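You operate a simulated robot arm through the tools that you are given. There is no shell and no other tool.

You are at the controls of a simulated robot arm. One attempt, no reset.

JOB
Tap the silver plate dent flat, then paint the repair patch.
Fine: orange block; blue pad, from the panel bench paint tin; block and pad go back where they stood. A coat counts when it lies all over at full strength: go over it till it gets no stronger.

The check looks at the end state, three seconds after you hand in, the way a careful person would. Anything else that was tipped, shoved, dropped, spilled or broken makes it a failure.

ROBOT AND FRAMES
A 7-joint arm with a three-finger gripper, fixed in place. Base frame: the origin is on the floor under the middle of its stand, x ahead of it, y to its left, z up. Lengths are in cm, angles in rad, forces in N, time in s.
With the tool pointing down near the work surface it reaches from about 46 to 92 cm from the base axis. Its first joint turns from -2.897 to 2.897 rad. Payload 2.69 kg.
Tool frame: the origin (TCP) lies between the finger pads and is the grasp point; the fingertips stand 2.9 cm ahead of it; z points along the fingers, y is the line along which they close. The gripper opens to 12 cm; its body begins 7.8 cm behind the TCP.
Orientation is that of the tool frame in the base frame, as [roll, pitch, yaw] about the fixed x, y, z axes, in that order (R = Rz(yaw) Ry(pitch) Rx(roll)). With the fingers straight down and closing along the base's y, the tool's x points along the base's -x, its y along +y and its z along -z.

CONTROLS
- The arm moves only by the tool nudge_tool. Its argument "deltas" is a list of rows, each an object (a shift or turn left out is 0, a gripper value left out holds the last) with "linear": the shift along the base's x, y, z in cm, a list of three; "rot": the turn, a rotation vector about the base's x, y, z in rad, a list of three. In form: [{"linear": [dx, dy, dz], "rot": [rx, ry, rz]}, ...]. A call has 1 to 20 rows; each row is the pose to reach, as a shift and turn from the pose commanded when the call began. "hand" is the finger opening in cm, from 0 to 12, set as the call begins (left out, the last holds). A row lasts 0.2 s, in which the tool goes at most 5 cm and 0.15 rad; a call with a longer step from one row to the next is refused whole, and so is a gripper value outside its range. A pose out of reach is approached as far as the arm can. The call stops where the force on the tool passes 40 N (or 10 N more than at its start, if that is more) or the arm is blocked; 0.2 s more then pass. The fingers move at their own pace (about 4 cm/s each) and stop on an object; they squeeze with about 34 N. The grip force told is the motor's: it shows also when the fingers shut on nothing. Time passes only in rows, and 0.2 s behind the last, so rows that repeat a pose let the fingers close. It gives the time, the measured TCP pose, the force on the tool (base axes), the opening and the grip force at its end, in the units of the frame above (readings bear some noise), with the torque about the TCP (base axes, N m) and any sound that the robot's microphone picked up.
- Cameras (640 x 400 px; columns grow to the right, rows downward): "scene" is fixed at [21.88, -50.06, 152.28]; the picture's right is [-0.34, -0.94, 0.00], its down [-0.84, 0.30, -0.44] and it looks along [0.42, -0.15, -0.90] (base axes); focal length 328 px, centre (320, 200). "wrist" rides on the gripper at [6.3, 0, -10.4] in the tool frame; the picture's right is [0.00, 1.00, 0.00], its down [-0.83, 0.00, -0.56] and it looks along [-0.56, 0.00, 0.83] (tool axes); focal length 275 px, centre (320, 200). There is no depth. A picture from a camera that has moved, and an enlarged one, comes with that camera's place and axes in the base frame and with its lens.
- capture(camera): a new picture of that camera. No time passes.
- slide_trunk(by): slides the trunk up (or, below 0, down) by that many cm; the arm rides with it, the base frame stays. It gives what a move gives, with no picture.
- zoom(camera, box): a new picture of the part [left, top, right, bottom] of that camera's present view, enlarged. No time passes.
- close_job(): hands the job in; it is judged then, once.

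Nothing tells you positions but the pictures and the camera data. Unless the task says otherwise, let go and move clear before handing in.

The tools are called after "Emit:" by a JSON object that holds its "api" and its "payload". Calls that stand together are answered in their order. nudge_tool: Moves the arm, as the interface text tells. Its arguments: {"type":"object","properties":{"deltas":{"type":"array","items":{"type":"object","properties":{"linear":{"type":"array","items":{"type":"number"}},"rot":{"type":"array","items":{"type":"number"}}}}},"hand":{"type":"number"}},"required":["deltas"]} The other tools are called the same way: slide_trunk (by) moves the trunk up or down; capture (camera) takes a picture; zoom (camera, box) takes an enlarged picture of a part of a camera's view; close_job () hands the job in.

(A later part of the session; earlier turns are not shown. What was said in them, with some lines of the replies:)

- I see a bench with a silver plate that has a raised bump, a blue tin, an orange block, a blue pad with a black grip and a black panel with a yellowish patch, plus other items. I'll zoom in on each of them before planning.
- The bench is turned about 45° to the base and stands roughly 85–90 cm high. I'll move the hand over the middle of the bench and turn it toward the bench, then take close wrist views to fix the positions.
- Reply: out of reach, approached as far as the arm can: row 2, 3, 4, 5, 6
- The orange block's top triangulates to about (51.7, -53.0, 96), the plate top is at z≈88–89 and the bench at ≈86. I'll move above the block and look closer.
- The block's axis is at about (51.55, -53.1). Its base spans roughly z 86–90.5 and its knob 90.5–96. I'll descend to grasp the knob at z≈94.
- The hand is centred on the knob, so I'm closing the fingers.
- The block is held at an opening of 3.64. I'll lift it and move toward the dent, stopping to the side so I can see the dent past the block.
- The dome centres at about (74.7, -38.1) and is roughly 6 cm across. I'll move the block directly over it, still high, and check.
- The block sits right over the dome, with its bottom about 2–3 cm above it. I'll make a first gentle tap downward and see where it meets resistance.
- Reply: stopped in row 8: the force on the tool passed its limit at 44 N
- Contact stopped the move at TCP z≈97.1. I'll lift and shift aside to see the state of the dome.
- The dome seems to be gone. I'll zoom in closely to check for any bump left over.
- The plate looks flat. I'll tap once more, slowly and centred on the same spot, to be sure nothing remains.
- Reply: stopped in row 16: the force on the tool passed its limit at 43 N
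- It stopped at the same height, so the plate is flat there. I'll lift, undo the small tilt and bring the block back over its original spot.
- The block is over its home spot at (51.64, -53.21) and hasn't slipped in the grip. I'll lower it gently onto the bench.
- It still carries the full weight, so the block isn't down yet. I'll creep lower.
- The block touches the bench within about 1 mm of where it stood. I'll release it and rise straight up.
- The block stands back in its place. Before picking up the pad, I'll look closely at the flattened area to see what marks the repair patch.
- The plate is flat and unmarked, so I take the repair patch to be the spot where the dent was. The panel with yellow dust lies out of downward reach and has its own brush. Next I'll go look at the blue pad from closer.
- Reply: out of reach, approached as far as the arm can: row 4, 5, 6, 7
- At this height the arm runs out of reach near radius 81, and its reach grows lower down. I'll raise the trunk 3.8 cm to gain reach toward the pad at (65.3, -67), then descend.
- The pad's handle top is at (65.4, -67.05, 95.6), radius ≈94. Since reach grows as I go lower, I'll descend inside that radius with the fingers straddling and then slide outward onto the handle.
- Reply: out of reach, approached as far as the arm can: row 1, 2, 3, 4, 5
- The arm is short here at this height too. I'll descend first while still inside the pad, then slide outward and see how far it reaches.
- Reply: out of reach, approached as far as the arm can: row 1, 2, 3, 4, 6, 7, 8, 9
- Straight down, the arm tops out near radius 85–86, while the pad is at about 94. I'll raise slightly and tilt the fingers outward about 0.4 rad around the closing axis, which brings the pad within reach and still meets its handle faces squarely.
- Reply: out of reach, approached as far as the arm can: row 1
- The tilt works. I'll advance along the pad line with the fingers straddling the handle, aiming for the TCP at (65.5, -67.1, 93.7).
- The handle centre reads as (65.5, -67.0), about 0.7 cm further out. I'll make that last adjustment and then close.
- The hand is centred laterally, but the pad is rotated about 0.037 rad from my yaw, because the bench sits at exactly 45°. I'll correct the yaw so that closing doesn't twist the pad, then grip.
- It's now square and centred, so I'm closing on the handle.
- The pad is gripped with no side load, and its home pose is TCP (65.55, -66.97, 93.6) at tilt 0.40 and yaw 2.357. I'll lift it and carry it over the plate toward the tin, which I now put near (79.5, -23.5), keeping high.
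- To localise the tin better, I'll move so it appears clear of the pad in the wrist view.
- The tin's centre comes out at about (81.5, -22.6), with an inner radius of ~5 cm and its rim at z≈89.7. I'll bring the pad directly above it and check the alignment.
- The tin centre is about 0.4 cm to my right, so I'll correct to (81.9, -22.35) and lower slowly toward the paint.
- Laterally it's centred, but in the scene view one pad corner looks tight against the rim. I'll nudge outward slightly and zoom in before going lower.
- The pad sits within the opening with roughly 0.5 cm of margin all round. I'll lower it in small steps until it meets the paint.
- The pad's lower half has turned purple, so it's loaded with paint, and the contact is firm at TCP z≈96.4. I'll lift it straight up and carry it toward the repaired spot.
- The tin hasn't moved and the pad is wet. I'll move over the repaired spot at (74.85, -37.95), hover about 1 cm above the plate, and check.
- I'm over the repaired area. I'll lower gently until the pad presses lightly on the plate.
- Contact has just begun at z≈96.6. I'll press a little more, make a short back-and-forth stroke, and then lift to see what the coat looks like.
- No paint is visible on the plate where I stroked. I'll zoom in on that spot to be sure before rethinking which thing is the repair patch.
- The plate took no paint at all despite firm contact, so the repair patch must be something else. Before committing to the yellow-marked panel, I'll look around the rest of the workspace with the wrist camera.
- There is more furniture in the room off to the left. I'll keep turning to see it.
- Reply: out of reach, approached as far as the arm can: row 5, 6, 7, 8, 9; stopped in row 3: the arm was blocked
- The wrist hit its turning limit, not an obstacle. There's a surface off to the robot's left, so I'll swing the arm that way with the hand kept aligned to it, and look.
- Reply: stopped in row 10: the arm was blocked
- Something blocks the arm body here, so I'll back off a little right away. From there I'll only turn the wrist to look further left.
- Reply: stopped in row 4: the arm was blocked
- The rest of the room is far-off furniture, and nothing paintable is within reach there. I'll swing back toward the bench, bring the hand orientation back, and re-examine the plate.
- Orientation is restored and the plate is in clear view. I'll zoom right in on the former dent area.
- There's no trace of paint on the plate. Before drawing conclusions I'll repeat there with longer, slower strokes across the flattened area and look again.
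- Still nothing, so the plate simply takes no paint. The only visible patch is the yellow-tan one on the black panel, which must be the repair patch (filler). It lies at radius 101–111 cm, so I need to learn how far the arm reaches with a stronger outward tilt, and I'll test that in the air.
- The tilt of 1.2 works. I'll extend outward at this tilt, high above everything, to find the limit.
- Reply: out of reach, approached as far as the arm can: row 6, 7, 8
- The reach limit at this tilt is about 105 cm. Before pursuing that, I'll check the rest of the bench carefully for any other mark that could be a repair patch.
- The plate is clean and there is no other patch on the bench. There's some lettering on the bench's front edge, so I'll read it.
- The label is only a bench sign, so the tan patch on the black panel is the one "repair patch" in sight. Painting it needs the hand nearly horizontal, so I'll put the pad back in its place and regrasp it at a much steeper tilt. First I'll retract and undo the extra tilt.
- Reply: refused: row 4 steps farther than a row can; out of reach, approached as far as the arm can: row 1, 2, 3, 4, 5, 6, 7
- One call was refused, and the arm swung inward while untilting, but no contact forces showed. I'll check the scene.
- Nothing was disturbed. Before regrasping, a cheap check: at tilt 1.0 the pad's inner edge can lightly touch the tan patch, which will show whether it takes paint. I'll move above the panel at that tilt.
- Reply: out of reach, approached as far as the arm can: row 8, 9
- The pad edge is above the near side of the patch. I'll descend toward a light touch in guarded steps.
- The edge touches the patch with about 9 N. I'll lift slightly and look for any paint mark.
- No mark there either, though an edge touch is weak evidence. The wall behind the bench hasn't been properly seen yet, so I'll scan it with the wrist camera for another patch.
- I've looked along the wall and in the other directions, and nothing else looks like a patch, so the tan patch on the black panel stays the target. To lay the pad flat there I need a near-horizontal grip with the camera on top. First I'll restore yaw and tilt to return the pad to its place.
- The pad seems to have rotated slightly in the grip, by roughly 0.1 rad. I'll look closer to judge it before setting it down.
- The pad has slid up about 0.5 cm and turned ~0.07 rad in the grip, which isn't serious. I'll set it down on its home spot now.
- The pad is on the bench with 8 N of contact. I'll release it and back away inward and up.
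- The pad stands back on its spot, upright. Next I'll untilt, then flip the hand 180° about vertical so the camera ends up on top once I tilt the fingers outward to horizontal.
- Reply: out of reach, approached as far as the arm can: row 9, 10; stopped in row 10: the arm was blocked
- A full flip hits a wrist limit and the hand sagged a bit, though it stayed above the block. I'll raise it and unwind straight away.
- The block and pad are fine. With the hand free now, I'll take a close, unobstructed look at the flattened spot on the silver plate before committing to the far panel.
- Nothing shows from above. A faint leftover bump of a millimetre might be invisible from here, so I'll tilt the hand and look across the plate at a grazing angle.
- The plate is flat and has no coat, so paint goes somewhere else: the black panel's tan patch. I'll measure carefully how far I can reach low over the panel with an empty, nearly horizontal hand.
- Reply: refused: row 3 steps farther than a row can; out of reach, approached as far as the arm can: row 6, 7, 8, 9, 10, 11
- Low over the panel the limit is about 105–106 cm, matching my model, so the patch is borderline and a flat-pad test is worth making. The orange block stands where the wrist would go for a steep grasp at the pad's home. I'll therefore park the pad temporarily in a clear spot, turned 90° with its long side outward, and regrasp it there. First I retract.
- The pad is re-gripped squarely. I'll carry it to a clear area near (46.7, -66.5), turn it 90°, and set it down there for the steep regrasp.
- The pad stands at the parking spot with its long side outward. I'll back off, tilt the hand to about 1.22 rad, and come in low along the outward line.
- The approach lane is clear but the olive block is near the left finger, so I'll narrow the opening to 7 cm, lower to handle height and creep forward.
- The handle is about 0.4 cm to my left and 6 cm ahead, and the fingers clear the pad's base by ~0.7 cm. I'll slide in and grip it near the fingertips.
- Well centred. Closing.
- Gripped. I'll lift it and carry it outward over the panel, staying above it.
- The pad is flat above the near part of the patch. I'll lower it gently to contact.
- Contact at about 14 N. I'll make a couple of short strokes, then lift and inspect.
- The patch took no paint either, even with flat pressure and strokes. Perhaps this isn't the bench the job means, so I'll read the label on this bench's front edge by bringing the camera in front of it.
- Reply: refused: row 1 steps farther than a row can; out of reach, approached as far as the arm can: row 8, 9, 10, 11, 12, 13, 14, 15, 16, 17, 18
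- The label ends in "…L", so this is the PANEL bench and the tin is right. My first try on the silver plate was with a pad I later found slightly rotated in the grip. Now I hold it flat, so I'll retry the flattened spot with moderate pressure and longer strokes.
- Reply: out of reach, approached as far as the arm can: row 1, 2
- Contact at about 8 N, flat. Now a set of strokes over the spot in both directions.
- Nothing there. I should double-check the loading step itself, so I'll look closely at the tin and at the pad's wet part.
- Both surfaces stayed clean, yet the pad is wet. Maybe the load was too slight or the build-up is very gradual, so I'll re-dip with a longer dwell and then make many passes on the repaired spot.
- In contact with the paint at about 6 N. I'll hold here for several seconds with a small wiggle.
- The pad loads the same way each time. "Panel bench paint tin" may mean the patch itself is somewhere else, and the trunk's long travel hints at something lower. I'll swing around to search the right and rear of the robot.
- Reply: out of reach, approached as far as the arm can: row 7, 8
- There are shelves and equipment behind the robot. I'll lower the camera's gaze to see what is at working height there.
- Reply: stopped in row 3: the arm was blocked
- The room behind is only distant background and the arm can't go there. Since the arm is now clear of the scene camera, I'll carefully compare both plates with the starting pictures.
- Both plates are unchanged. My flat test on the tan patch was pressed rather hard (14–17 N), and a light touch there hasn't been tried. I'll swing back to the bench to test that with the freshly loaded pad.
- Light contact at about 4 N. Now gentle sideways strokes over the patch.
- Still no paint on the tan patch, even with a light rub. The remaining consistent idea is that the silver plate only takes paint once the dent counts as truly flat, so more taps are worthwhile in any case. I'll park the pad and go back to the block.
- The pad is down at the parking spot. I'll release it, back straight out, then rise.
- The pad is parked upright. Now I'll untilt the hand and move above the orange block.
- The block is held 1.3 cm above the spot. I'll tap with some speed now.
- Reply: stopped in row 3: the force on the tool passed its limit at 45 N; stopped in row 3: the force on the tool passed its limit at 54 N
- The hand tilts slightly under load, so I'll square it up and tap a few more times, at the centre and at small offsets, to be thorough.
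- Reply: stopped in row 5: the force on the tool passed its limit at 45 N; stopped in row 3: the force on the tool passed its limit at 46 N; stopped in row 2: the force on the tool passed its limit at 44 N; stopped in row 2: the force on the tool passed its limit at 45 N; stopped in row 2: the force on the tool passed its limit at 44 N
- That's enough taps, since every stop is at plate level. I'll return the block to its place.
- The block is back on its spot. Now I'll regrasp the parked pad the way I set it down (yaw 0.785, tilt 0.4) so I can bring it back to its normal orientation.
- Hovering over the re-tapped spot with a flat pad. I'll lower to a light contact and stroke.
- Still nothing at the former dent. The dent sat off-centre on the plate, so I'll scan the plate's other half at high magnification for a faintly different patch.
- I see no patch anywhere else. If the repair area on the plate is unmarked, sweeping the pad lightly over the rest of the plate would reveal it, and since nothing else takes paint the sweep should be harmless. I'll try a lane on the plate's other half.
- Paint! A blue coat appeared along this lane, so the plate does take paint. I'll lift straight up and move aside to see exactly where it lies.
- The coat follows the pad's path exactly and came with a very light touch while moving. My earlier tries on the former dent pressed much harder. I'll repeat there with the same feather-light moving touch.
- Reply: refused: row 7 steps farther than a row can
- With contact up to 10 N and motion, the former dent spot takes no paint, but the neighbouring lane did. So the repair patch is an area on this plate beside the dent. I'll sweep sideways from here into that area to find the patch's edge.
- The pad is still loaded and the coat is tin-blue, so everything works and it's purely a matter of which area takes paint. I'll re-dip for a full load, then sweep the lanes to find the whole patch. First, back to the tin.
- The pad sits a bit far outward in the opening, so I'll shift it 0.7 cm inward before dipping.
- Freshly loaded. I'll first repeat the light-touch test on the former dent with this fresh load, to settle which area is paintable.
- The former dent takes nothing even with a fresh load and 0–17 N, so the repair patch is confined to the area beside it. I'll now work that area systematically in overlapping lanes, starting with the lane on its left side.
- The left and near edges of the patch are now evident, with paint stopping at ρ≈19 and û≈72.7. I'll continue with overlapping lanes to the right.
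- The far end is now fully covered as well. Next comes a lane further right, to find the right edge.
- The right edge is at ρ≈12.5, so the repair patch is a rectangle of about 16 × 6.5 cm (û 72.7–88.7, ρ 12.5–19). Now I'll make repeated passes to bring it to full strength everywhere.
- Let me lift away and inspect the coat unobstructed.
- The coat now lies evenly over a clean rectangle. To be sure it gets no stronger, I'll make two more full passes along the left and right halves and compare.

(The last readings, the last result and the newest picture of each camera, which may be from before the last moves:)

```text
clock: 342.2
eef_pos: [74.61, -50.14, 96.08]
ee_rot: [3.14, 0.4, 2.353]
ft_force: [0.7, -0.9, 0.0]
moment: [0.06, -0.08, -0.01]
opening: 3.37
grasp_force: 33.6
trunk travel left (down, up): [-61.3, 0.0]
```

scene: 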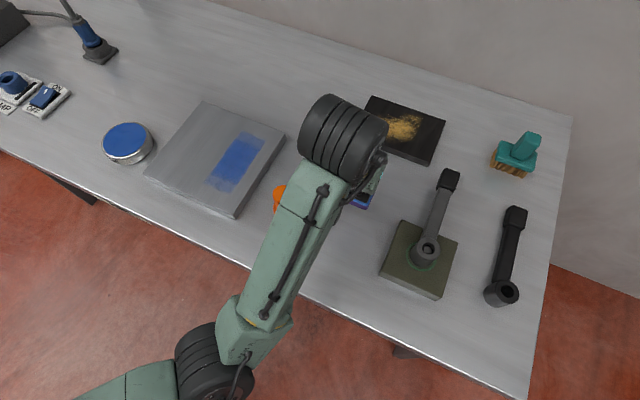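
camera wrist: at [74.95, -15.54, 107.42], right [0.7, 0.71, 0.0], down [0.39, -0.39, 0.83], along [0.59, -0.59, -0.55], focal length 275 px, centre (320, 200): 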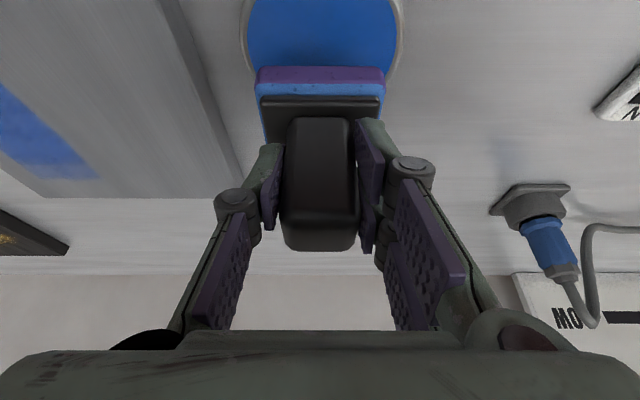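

Emit:
{"api": "nudge_tool", "payload": {"deltas": [{"linear": [-0.7, -0.7, -0.02]}, {"linear": [-1.4, -1.4, -0.03]}, {"linear": [-2.2, -2.2, -0.04]}, {"linear": [-2.9, -1.5, -0.04]}, {"linear": [-3.6, -0.8, -0.04]}, {"linear": [-4.3, -0.1, -0.04]}, {"linear": [-5.0, 0.6, -0.04]}, {"linear": [-5.7, 1.3, -0.04]}, {"linear": [-6.4, 2.0, -0.04]}, {"linear": [-7.1, 2.7, -0.04]}, {"linear": [-7.8, 3.4, -0.04]}, {"linear": [-8.5, 4.1, -0.04]}, {"linear": [-9.2, 4.8, -0.05]}, {"linear": [-9.9, 5.5, -0.06]}, {"linear": [-10.6, 6.2, -0.07]}, {"linear": [-11.3, 6.9, -0.08]}, {"linear": [-12.0, 7.6, -0.09]}, {"linear": [-12.7, 8.3, -0.1]}, {"linear": [-13.4, 9.0, -0.11]}, {"linear": [-14.1, 9.7, -0.12]}]}}

Emit:
{"api": "nudge_tool", "payload": {"deltas": [{"linear": [0.8, 0.8, -0.02]}, {"linear": [1.6, 1.6, -0.03]}, {"linear": [2.2, 2.2, -0.04]}, {"linear": [2.7, 1.7, -0.05]}, {"linear": [3.3, 1.1, -0.05]}, {"linear": [3.9, 0.5, -0.05]}, {"linear": [4.5, -0.1, -0.05]}, {"linear": [5.1, -0.7, -0.04]}, {"linear": [5.7, -1.3, -0.03]}, {"linear": [6.3, -1.9, -0.02]}, {"linear": [6.9, -2.5, -0.01]}, {"linear": [7.5, -3.1, 0]}, {"linear": [8.1, -3.7, 0]}, {"linear": [8.7, -4.3, 0]}, {"linear": [9.3, -4.9, 0]}, {"linear": [9.9, -5.5, 0]}, {"linear": [10.5, -6.1, 0]}, {"linear": [11.1, -6.7, 0]}, {"linear": [11.8, -7.4, 0]}, {"linear": [12.6, -8.2, 0]}]}}

Emit:
{"api": "zoom", "payload": {"camera": "scene", "box": [140, 95, 300, 225]}}

```text
clock: 346.4
eef_pos: [60.32, -40.29, 96.25]
ee_rot: [3.141, 0.402, 2.355]
ft_force: [4.3, -4.5, 19.9]
moment: [-0.07, -0.13, 0.02]
opening: 3.36
grasp_force: 34.3
trunk travel left (down, up): [-61.3, 0.0]
```

```text
clock: 350.6
eef_pos: [72.88, -48.52, 96.05]
ee_rot: [3.14, 0.401, 2.355]
ft_force: [-2.2, 1.1, 5.9]
moment: [-0.06, 0.08, -0.05]
opening: 3.38
grasp_force: 33.6
trunk travel left (down, up): [-61.3, 0.0]
```

```text
3.08 times, centred on (220, 160) of scene
camera zoom: at [21.88, -50.06, 152.28], right [-0.34, -0.94, 0.0], down [-0.84, 0.3, -0.44], along [0.42, -0.15, -0.9], focal length 1009 px, centre (628, 323)
```

zoom: 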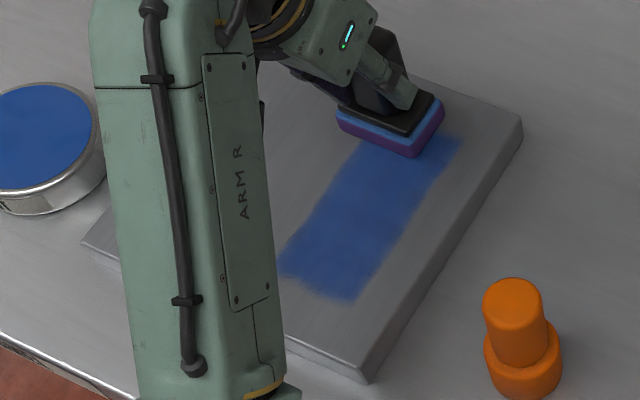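

Emit:
{"api": "nudge_tool", "payload": {"deltas": [{"linear": [0.6, -0.6, 0]}, {"linear": [1.2, -1.2, 0]}, {"linear": [1.8, -1.8, 0]}, {"linear": [1.1, -2.5, 0]}, {"linear": [0.4, -3.2, 0]}, {"linear": [-0.3, -3.9, 0]}, {"linear": [-0.3, -3.9, 0]}]}}

Emit:
{"api": "nudge_tool", "payload": {"deltas": [{"linear": [0, 0, 0.6]}, {"linear": [0, 0, 3]}, {"linear": [-2, -2, 6]}, {"linear": [-5, -5, 8]}, {"linear": [-8.3, -8.3, 9]}, {"linear": [-11.6, -11.6, 9]}, {"linear": [-15, -13, 9]}, {"linear": [-19, -14, 9]}, {"linear": [-23, -14, 9]}, {"linear": [-26, -14, 9]}, {"linear": [-26, -14, 9]}]}}

Emit:
{"api": "zoom", "payload": {"camera": "scene", "box": [140, 95, 300, 225]}}

Emit:
{"api": "zoom", "payload": {"camera": "scene", "box": [195, 120, 285, 200]}}

Emit:
{"api": "zoom", "payload": {"camera": "scene", "box": [80, 90, 300, 228]}}

```text
clock: 352.2
eef_pos: [72.6, -52.35, 96.07]
ee_rot: [-3.141, 0.399, 2.354]
ft_force: [2.9, 1.6, 8.5]
moment: [0.07, -0.12, 0.09]
opening: 3.34
grasp_force: 34.6
trunk travel left (down, up): [-61.3, 0.0]
```

```text
clock: 354.6
eef_pos: [46.69, -66.63, 104.87]
ee_rot: [-3.141, 0.398, 2.356]
ft_force: [-0.2, 0.0, -1.3]
moment: [0.03, 0.0, 0.02]
opening: 3.37
grasp_force: 34.2
trunk travel left (down, up): [-61.3, 0.0]
```

```text
3.08 times, centred on (220, 160) of scene
camera zoom: at [21.88, -50.06, 152.28], right [-0.34, -0.94, 0.0], down [-0.84, 0.3, -0.44], along [0.42, -0.15, -0.9], focal length 1009 px, centre (628, 323)
```

zoom: 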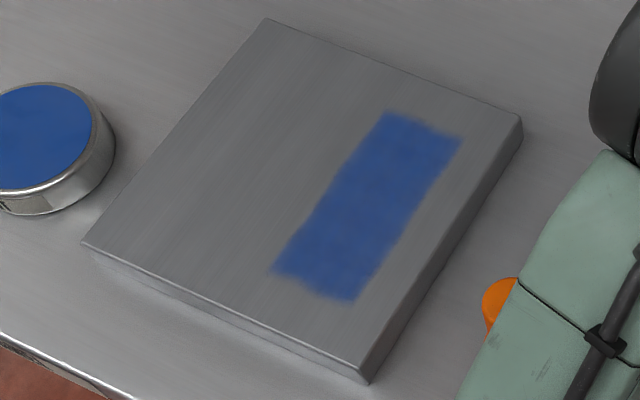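

```text
5.00 times, centred on (240, 160) of scene
camera zoom: at [21.88, -50.06, 152.28], right [-0.34, -0.94, 0.0], down [-0.84, 0.3, -0.44], along [0.42, -0.15, -0.9], focal length 1640 px, centre (720, 400)
```

zoom: 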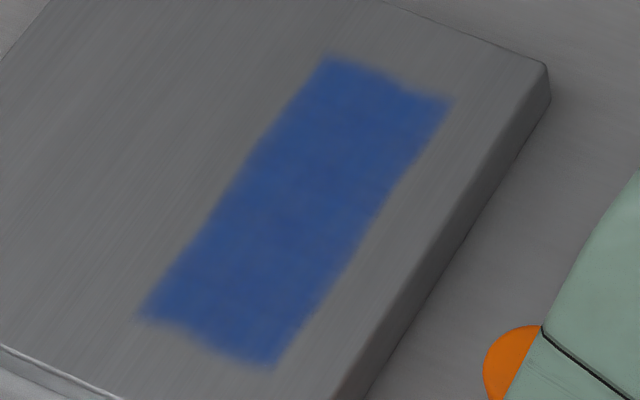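

```text
2.90 times, centred on (190, 159) of scene
camera zoom: at [21.88, -50.06, 152.28], right [-0.34, -0.94, 0.0], down [-0.84, 0.3, -0.44], along [0.42, -0.15, -0.9], focal length 951 px, centre (697, 319)
```

zoom: 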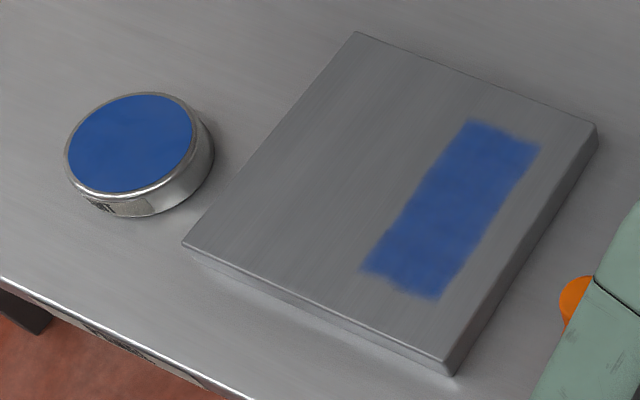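

The colour hasn't changed, so it's at full strength, and the tin and plate haven't moved. Now the pad goes back home, so I'll carry it to its spot.

Emit:
{"api": "nudge_tool", "payload": {"deltas": [{"linear": [4, 2.1, 0]}, {"linear": [8, 4.3, 0]}, {"linear": [12, 6.5, 0]}, {"linear": [13.5, 5, -3]}, {"linear": [15, 3.5, -6]}, {"linear": [16.6, 1.9, -8.5]}, {"linear": [18.0, 0.5, -10.3]}, {"linear": [18.26, 0.26, -11]}, {"linear": [18.26, 0.26, -11]}]}}

Emit:
{"api": "capture", "payload": {"camera": "wrist"}}

Emit:
{"api": "zoom", "payload": {"camera": "scene", "box": [296, 104, 356, 168]}}

```text
clock: 356.6
eef_pos: [64.96, -66.19, 94.05]
ee_rot: [3.14, 0.396, 2.354]
ft_force: [-0.2, 0.0, -1.9]
moment: [0.05, 0.05, 0.04]
opening: 3.35
grasp_force: 34.1
trunk travel left (down, up): [-61.3, 0.0]
```

```text
taken
camera wrist: at [57.98, -59.26, 101.05], right [0.7, 0.71, 0.0], down [0.39, -0.39, 0.83], along [0.59, -0.59, -0.55], focal length 275 px, centre (320, 200)
```

wrist: 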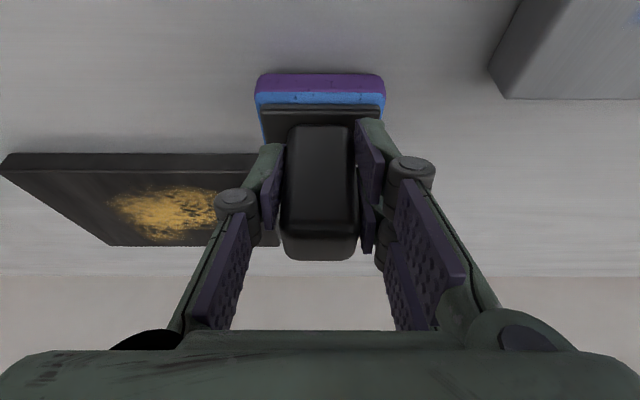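

```text
6.25 times, centred on (326, 136) of scene
camera zoom: at [21.88, -50.06, 152.28], right [-0.34, -0.94, 0.0], down [-0.84, 0.3, -0.44], along [0.42, -0.15, -0.9], focal length 2050 px, centre (282, 600)
```

zoom: 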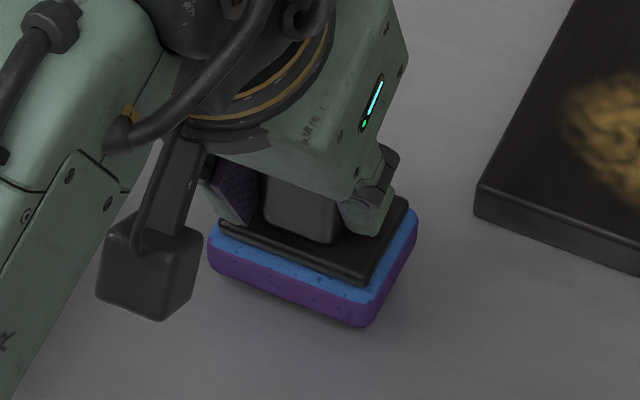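

The position matches the original outline. I'll lower it gently.

Emit:
{"api": "nudge_tool", "payload": {"deltas": [{"linear": [0, 0, -0.3]}, {"linear": [0, 0, -0.55]}, {"linear": [0, 0, -0.7]}, {"linear": [0, 0, -0.8]}, {"linear": [0, 0, -0.8]}]}}

Emit:
{"api": "nudge_tool", "payload": {"deltas": [{"linear": [0, 0, -0.08]}, {"linear": [0, 0, -0.16]}, {"linear": [0, 0, -0.22]}, {"linear": [0, 0, -0.22]}]}}

```text
clock: 357.8
eef_pos: [65.0, -66.22, 93.06]
ee_rot: [-3.141, 0.398, 2.353]
ft_force: [0.1, 0.1, -2.6]
moment: [0.01, 0.0, -0.03]
opening: 3.35
grasp_force: 33.5
trunk travel left (down, up): [-61.3, 0.0]
```

```text
clock: 358.8
eef_pos: [64.93, -66.08, 93.0]
ee_rot: [3.14, 0.401, 2.354]
ft_force: [0.0, -0.4, 0.6]
moment: [0.03, -0.01, -0.01]
opening: 3.37
grasp_force: 34.2
trunk travel left (down, up): [-61.3, 0.0]
```

Emit:
{"api": "nudge_tool", "payload": {"deltas": [{"linear": [0, 0, -0.08]}, {"linear": [0, 0, -0.15]}, {"linear": [0, 0, -0.15]}]}}

Emit:
{"api": "zoom", "payload": {"camera": "scene", "box": [296, 104, 356, 168]}}

Emit:
{"api": "zoom", "payload": {"camera": "wrist", "box": [220, 40, 420, 265]}}

```text
clock: 359.6
eef_pos: [64.95, -66.14, 92.97]
ee_rot: [-3.14, 0.399, 2.353]
ft_force: [-1.9, 0.4, 7.1]
moment: [0.17, 0.14, -0.02]
opening: 3.35
grasp_force: 34.1
trunk travel left (down, up): [-61.3, 0.0]
```

```text
6.25 times, centred on (326, 136) of scene
camera zoom: at [21.88, -50.06, 152.28], right [-0.34, -0.94, 0.0], down [-0.84, 0.3, -0.44], along [0.42, -0.15, -0.9], focal length 2050 px, centre (282, 600)
```

zoom: 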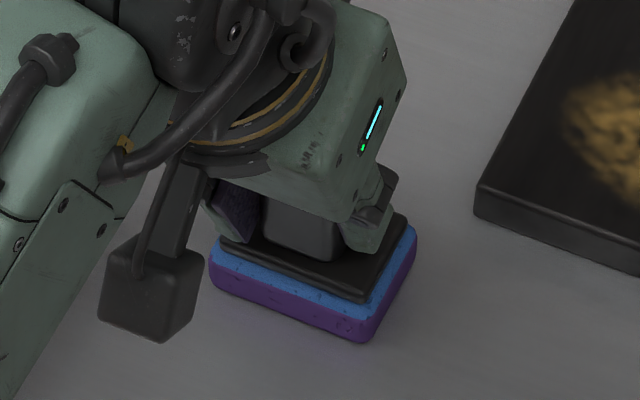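

```text
1.78 times, centred on (320, 152) of wrist
camera zoom: at [57.9, -59.23, 100.05], right [0.7, 0.71, 0.0], down [0.39, -0.39, 0.84], along [0.59, -0.59, -0.55], focal length 489 px, centre (320, 284)
```

zoom: 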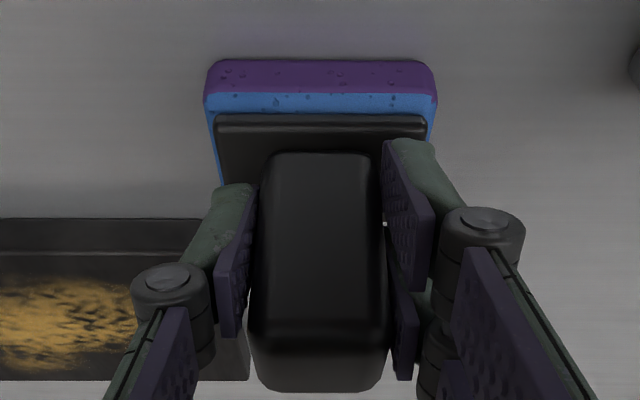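

It's within about 2 mm. A small correction, then set down and release.

Emit:
{"api": "nudge_tool", "payload": {"deltas": [{"linear": [0, 0, 0.35]}, {"linear": [0.13, -0.2, 0.35]}, {"linear": [0.13, -0.2, 0.1]}, {"linear": [0.13, -0.2, -0.02]}, {"linear": [0.13, -0.2, -0.05]}, {"linear": [0.13, -0.2, -0.05]}]}}

Emit:
{"api": "nudge_tool", "payload": {"deltas": [{"linear": [0, 0, 0]}, {"linear": [0, 0, 0]}, {"linear": [0, 0, 0]}, {"linear": [0, 0, 0]}, {"linear": [0, 0, 0]}, {"linear": [0, 0, 0]}, {"linear": [0, 0, 0]}], "hand": 12}}

Emit:
{"api": "nudge_tool", "payload": {"deltas": [{"linear": [0, 0, 0.8]}, {"linear": [-1, 1, 2]}, {"linear": [-3, 3, 4]}, {"linear": [-6, 6, 6]}, {"linear": [-9, 8, 9]}, {"linear": [-10, 9, 12]}, {"linear": [-10, 9, 12]}]}}

Emit:
{"api": "capture", "payload": {"camera": "wrist"}}

Emit:
{"api": "capture", "payload": {"camera": "scene"}}

```text
clock: 361.0
eef_pos: [65.12, -66.26, 93.1]
ee_rot: [-3.141, 0.404, 2.356]
ft_force: [0.8, 4.2, 12.5]
moment: [0.37, 0.01, -0.01]
opening: 3.36
grasp_force: 34.2
trunk travel left (down, up): [-61.3, 0.0]
```

```text
clock: 362.6
eef_pos: [65.06, -66.29, 92.73]
ee_rot: [3.139, 0.399, 2.355]
ft_force: [0.7, 0.4, -0.2]
moment: [0.04, 0.03, -0.01]
opening: 12.02
grasp_force: 0.1
trunk travel left (down, up): [-61.3, 0.0]
```

```text
clock: 364.2
eef_pos: [55.06, -57.36, 104.71]
ee_rot: [3.139, 0.399, 2.353]
ft_force: [0.4, 0.2, 0.6]
moment: [0.01, -0.02, 0.04]
opening: 12.0
grasp_force: 0.0
trunk travel left (down, up): [-61.3, 0.0]
```

```text
taken
camera wrist: at [48.04, -50.5, 111.83], right [0.7, 0.71, 0.0], down [0.39, -0.39, 0.83], along [0.59, -0.59, -0.55], focal length 275 px, centre (320, 200)
```

wrist: 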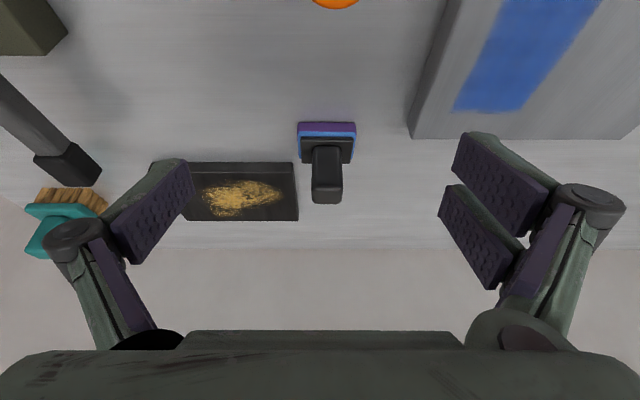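

```text
taken
```

scene: 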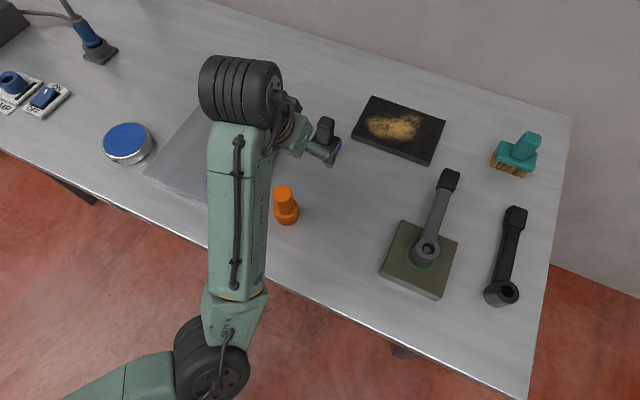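

The pad stands at home. With the empty hand I'll take a close look at the coat for any thin areas.

Emit:
{"api": "nudge_tool", "payload": {"deltas": [{"linear": [0.5, 4.4, 0.5]}, {"linear": [1.5, 8.8, 1]}, {"linear": [3, 13, 1]}, {"linear": [5, 17.3, 1]}, {"linear": [5, 17.3, 1]}]}}

Emit:
{"api": "capture", "payload": {"camera": "wrist"}}

Emit:
{"api": "zoom", "payload": {"camera": "wrist", "box": [200, 0, 440, 150]}}

```text
clock: 365.4
eef_pos: [59.93, -40.23, 105.58]
ee_rot: [-3.141, 0.398, 2.355]
ft_force: [0.5, 1.2, -0.4]
moment: [0.0, -0.03, 0.01]
opening: 11.99
grasp_force: 0.1
trunk travel left (down, up): [-61.3, 0.0]
```

```text
taken
camera wrist: at [53.03, -33.23, 112.69], right [0.7, 0.71, 0.0], down [0.39, -0.39, 0.83], along [0.59, -0.59, -0.55], focal length 275 px, centre (320, 200)
```

wrist: 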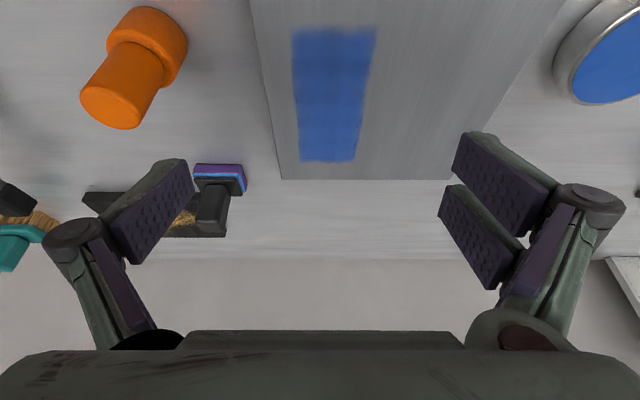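

```text
2.67 times, centred on (320, 75) of wrist
camera zoom: at [53.03, -33.23, 112.69], right [0.7, 0.71, 0.0], down [0.39, -0.39, 0.83], along [0.59, -0.59, -0.55], focal length 734 px, centre (320, 533)
```

zoom: 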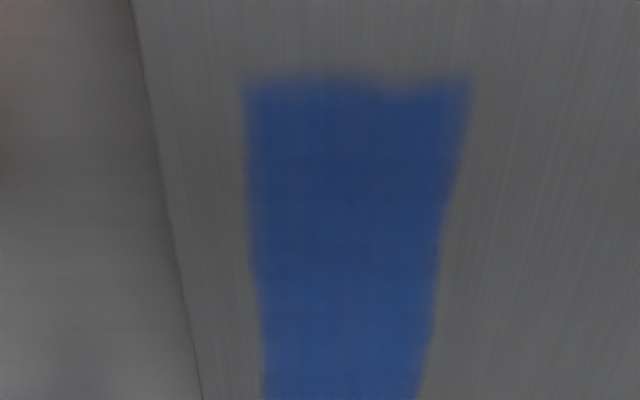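

Emit:
{"api": "zoom", "payload": {"camera": "wrist", "box": [280, 15, 390, 95]}}

Emit:
{"api": "zoom", "payload": {"camera": "wrist", "box": [280, 85, 390, 175]}}

Emit:
{"api": "zoom", "payload": {"camera": "scene", "box": [215, 125, 270, 175]}}

```text
5.00 times, centred on (335, 55) of wrist
camera zoom: at [53.03, -33.23, 112.69], right [0.7, 0.71, 0.0], down [0.39, -0.39, 0.83], along [0.59, -0.59, -0.55], focal length 1376 px, centre (245, 925)
```

zoom: 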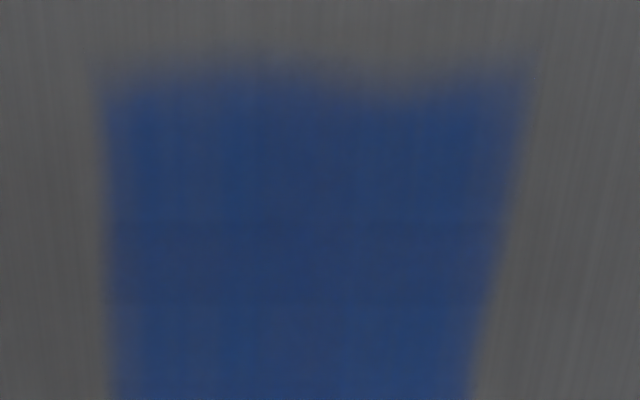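

```text
4.44 times, centred on (335, 130) of wrist
camera zoom: at [53.03, -33.23, 112.69], right [0.7, 0.71, 0.0], down [0.39, -0.39, 0.83], along [0.59, -0.59, -0.55], focal length 1224 px, centre (253, 511)
```

zoom: 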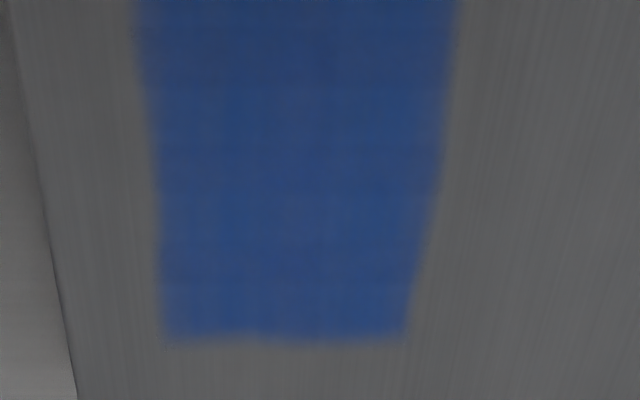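

```text
8.00 times, centred on (242, 150) of scene
camera zoom: at [21.88, -50.06, 152.28], right [-0.34, -0.94, 0.0], down [-0.84, 0.3, -0.44], along [0.42, -0.15, -0.9], focal length 2624 px, centre (940, 600)
```

zoom: 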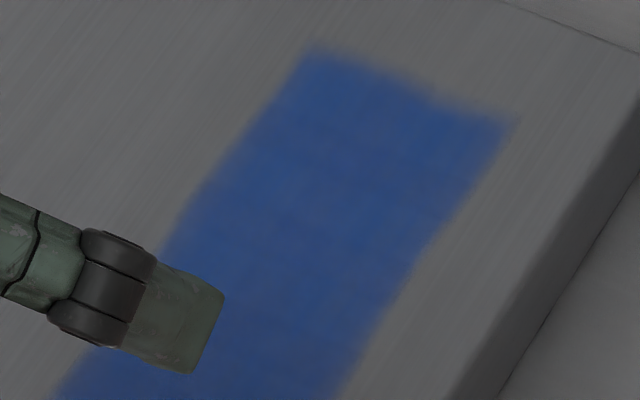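

The coat looks even and saturated over the whole patch. I'll retract the arm to a clear resting pose and then compare everything with the starting picture.

Emit:
{"api": "nudge_tool", "payload": {"deltas": [{"linear": [-3.5, 1, 1.5], "rot": [0.09, 0.09, 0]}, {"linear": [-7, 2, 3], "rot": [0.18, 0.18, 0]}, {"linear": [-11, 3, 4.5], "rot": [0.27, 0.27, 0]}, {"linear": [-15, 4, 5.5], "rot": [0.283, 0.283, 0]}, {"linear": [-19, 5, 6], "rot": [0.283, 0.283, 0]}, {"linear": [-22.5, 6.5, 6], "rot": [0.283, 0.283, 0]}, {"linear": [-22.5, 6.5, 6], "rot": [0.283, 0.283, 0]}]}}

Emit:
{"api": "capture", "payload": {"camera": "scene"}}

Emit:
{"api": "zoom", "payload": {"camera": "scene", "box": [260, 80, 460, 205]}}

Emit:
{"api": "zoom", "payload": {"camera": "scene", "box": [256, 176, 320, 236]}}

Emit:
{"api": "zoom", "payload": {"camera": "scene", "box": [80, 90, 300, 228]}}

```text
clock: 367.2
eef_pos: [40.03, -32.43, 111.83]
ee_rot: [-3.14, -0.004, 2.428]
ft_force: [-0.5, 0.6, 0.0]
moment: [0.0, 0.06, -0.01]
opening: 12.0
grasp_force: 0.1
trunk travel left (down, up): [-61.3, 0.0]
stopped in row 7: the arm was blocked; the commanded pose is now the measured one
```

```text
taken
```

scene: 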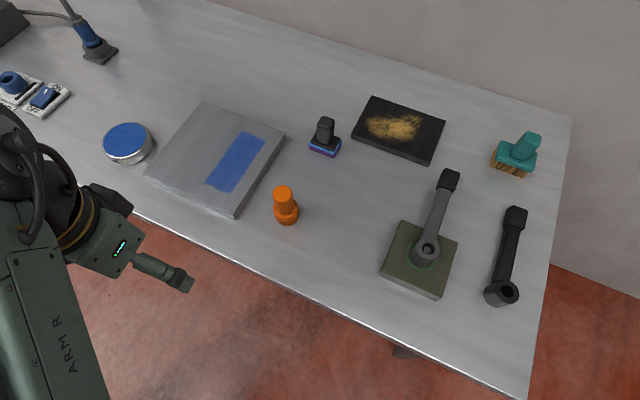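

```text
3.20 times, centred on (360, 142) of scene
camera zoom: at [21.88, -50.06, 152.28], right [-0.34, -0.94, 0.0], down [-0.84, 0.3, -0.44], along [0.42, -0.15, -0.9], focal length 1050 px, centre (192, 384)
```

zoom: 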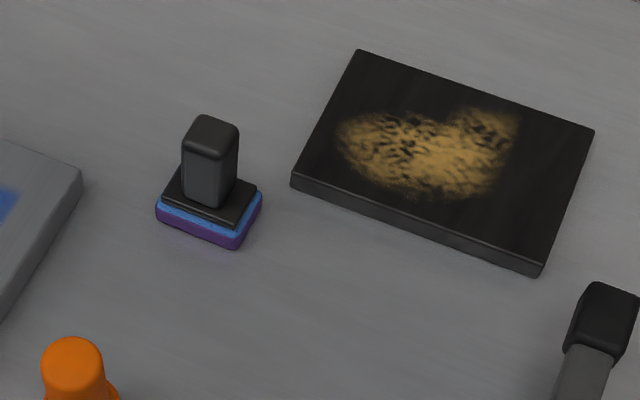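

```text
6.67 times, centred on (288, 206) of scene
camera zoom: at [21.88, -50.06, 152.28], right [-0.34, -0.94, 0.0], down [-0.84, 0.3, -0.44], along [0.42, -0.15, -0.9], focal length 2187 px, centre (533, 160)
```

zoom: 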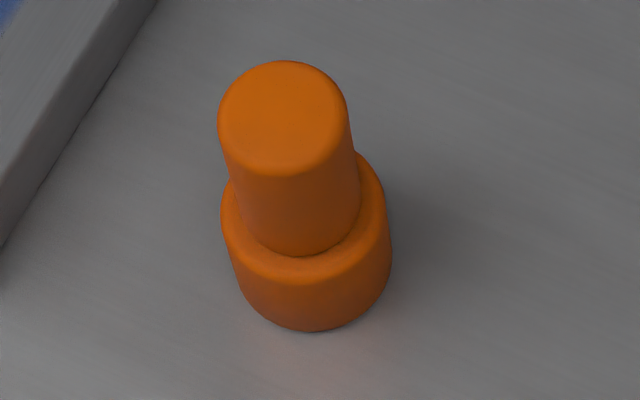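

```text
2.90 times, centred on (190, 159) of scene
camera zoom: at [21.88, -50.06, 152.28], right [-0.34, -0.94, 0.0], down [-0.84, 0.3, -0.44], along [0.42, -0.15, -0.9], focal length 951 px, centre (697, 319)
```

zoom: 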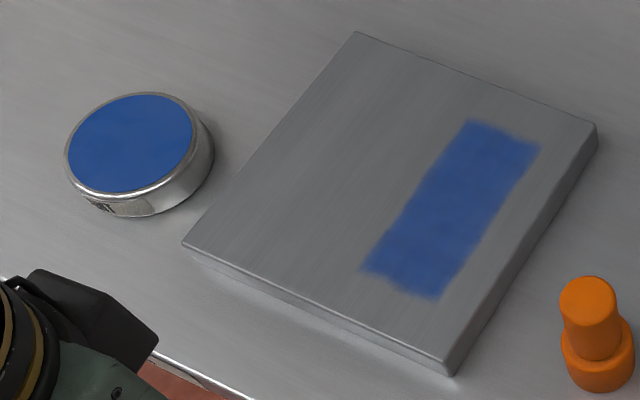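

The end state checks out:
- **Dent:** the silver plate is flat where the dent was.
- **Coat:** the repair patch on the same plate has an even blue coat that extra passes no longer deepen.
- **Block and pad:** both stand where they were, matching the starting picture.
- **Everything else:** the tin and all other items are undisturbed, and the hand is empty and clear of the bench.

I'm handing in.

Emit:
{"api": "close_job", "payload": {}}

```text
The job is handed in.
```

I flattened the dent and painted the repair patch, then put the block and the pad back. The job is handed in, but no result came back.

- **Dent:** the silver plate looks flat from above and at a grazing angle. Later taps all stopped at about the same height, the level of the plate.
- **Repair patch:** nothing marked it beforehand. I took it to be a roughly 16 × 6.5 cm area beside the dent, because that is the only place that took paint. The former dent spot and the tan patch on the black panel took none, even with a loaded pad. The coat is an even blue and the last passes made no visible difference.
- **Block and pad:** both stand within a couple of millimetres of where they started, judged from the scene camera. The pad is still wet with paint.
- **Other items:** the tin, the plate and everything else match the starting picture. While searching for the patch I pressed the wet pad on the black panel, and it left no mark.

The trunk is still 3.8 cm higher than at the start. The hand is empty and clear of the bench.
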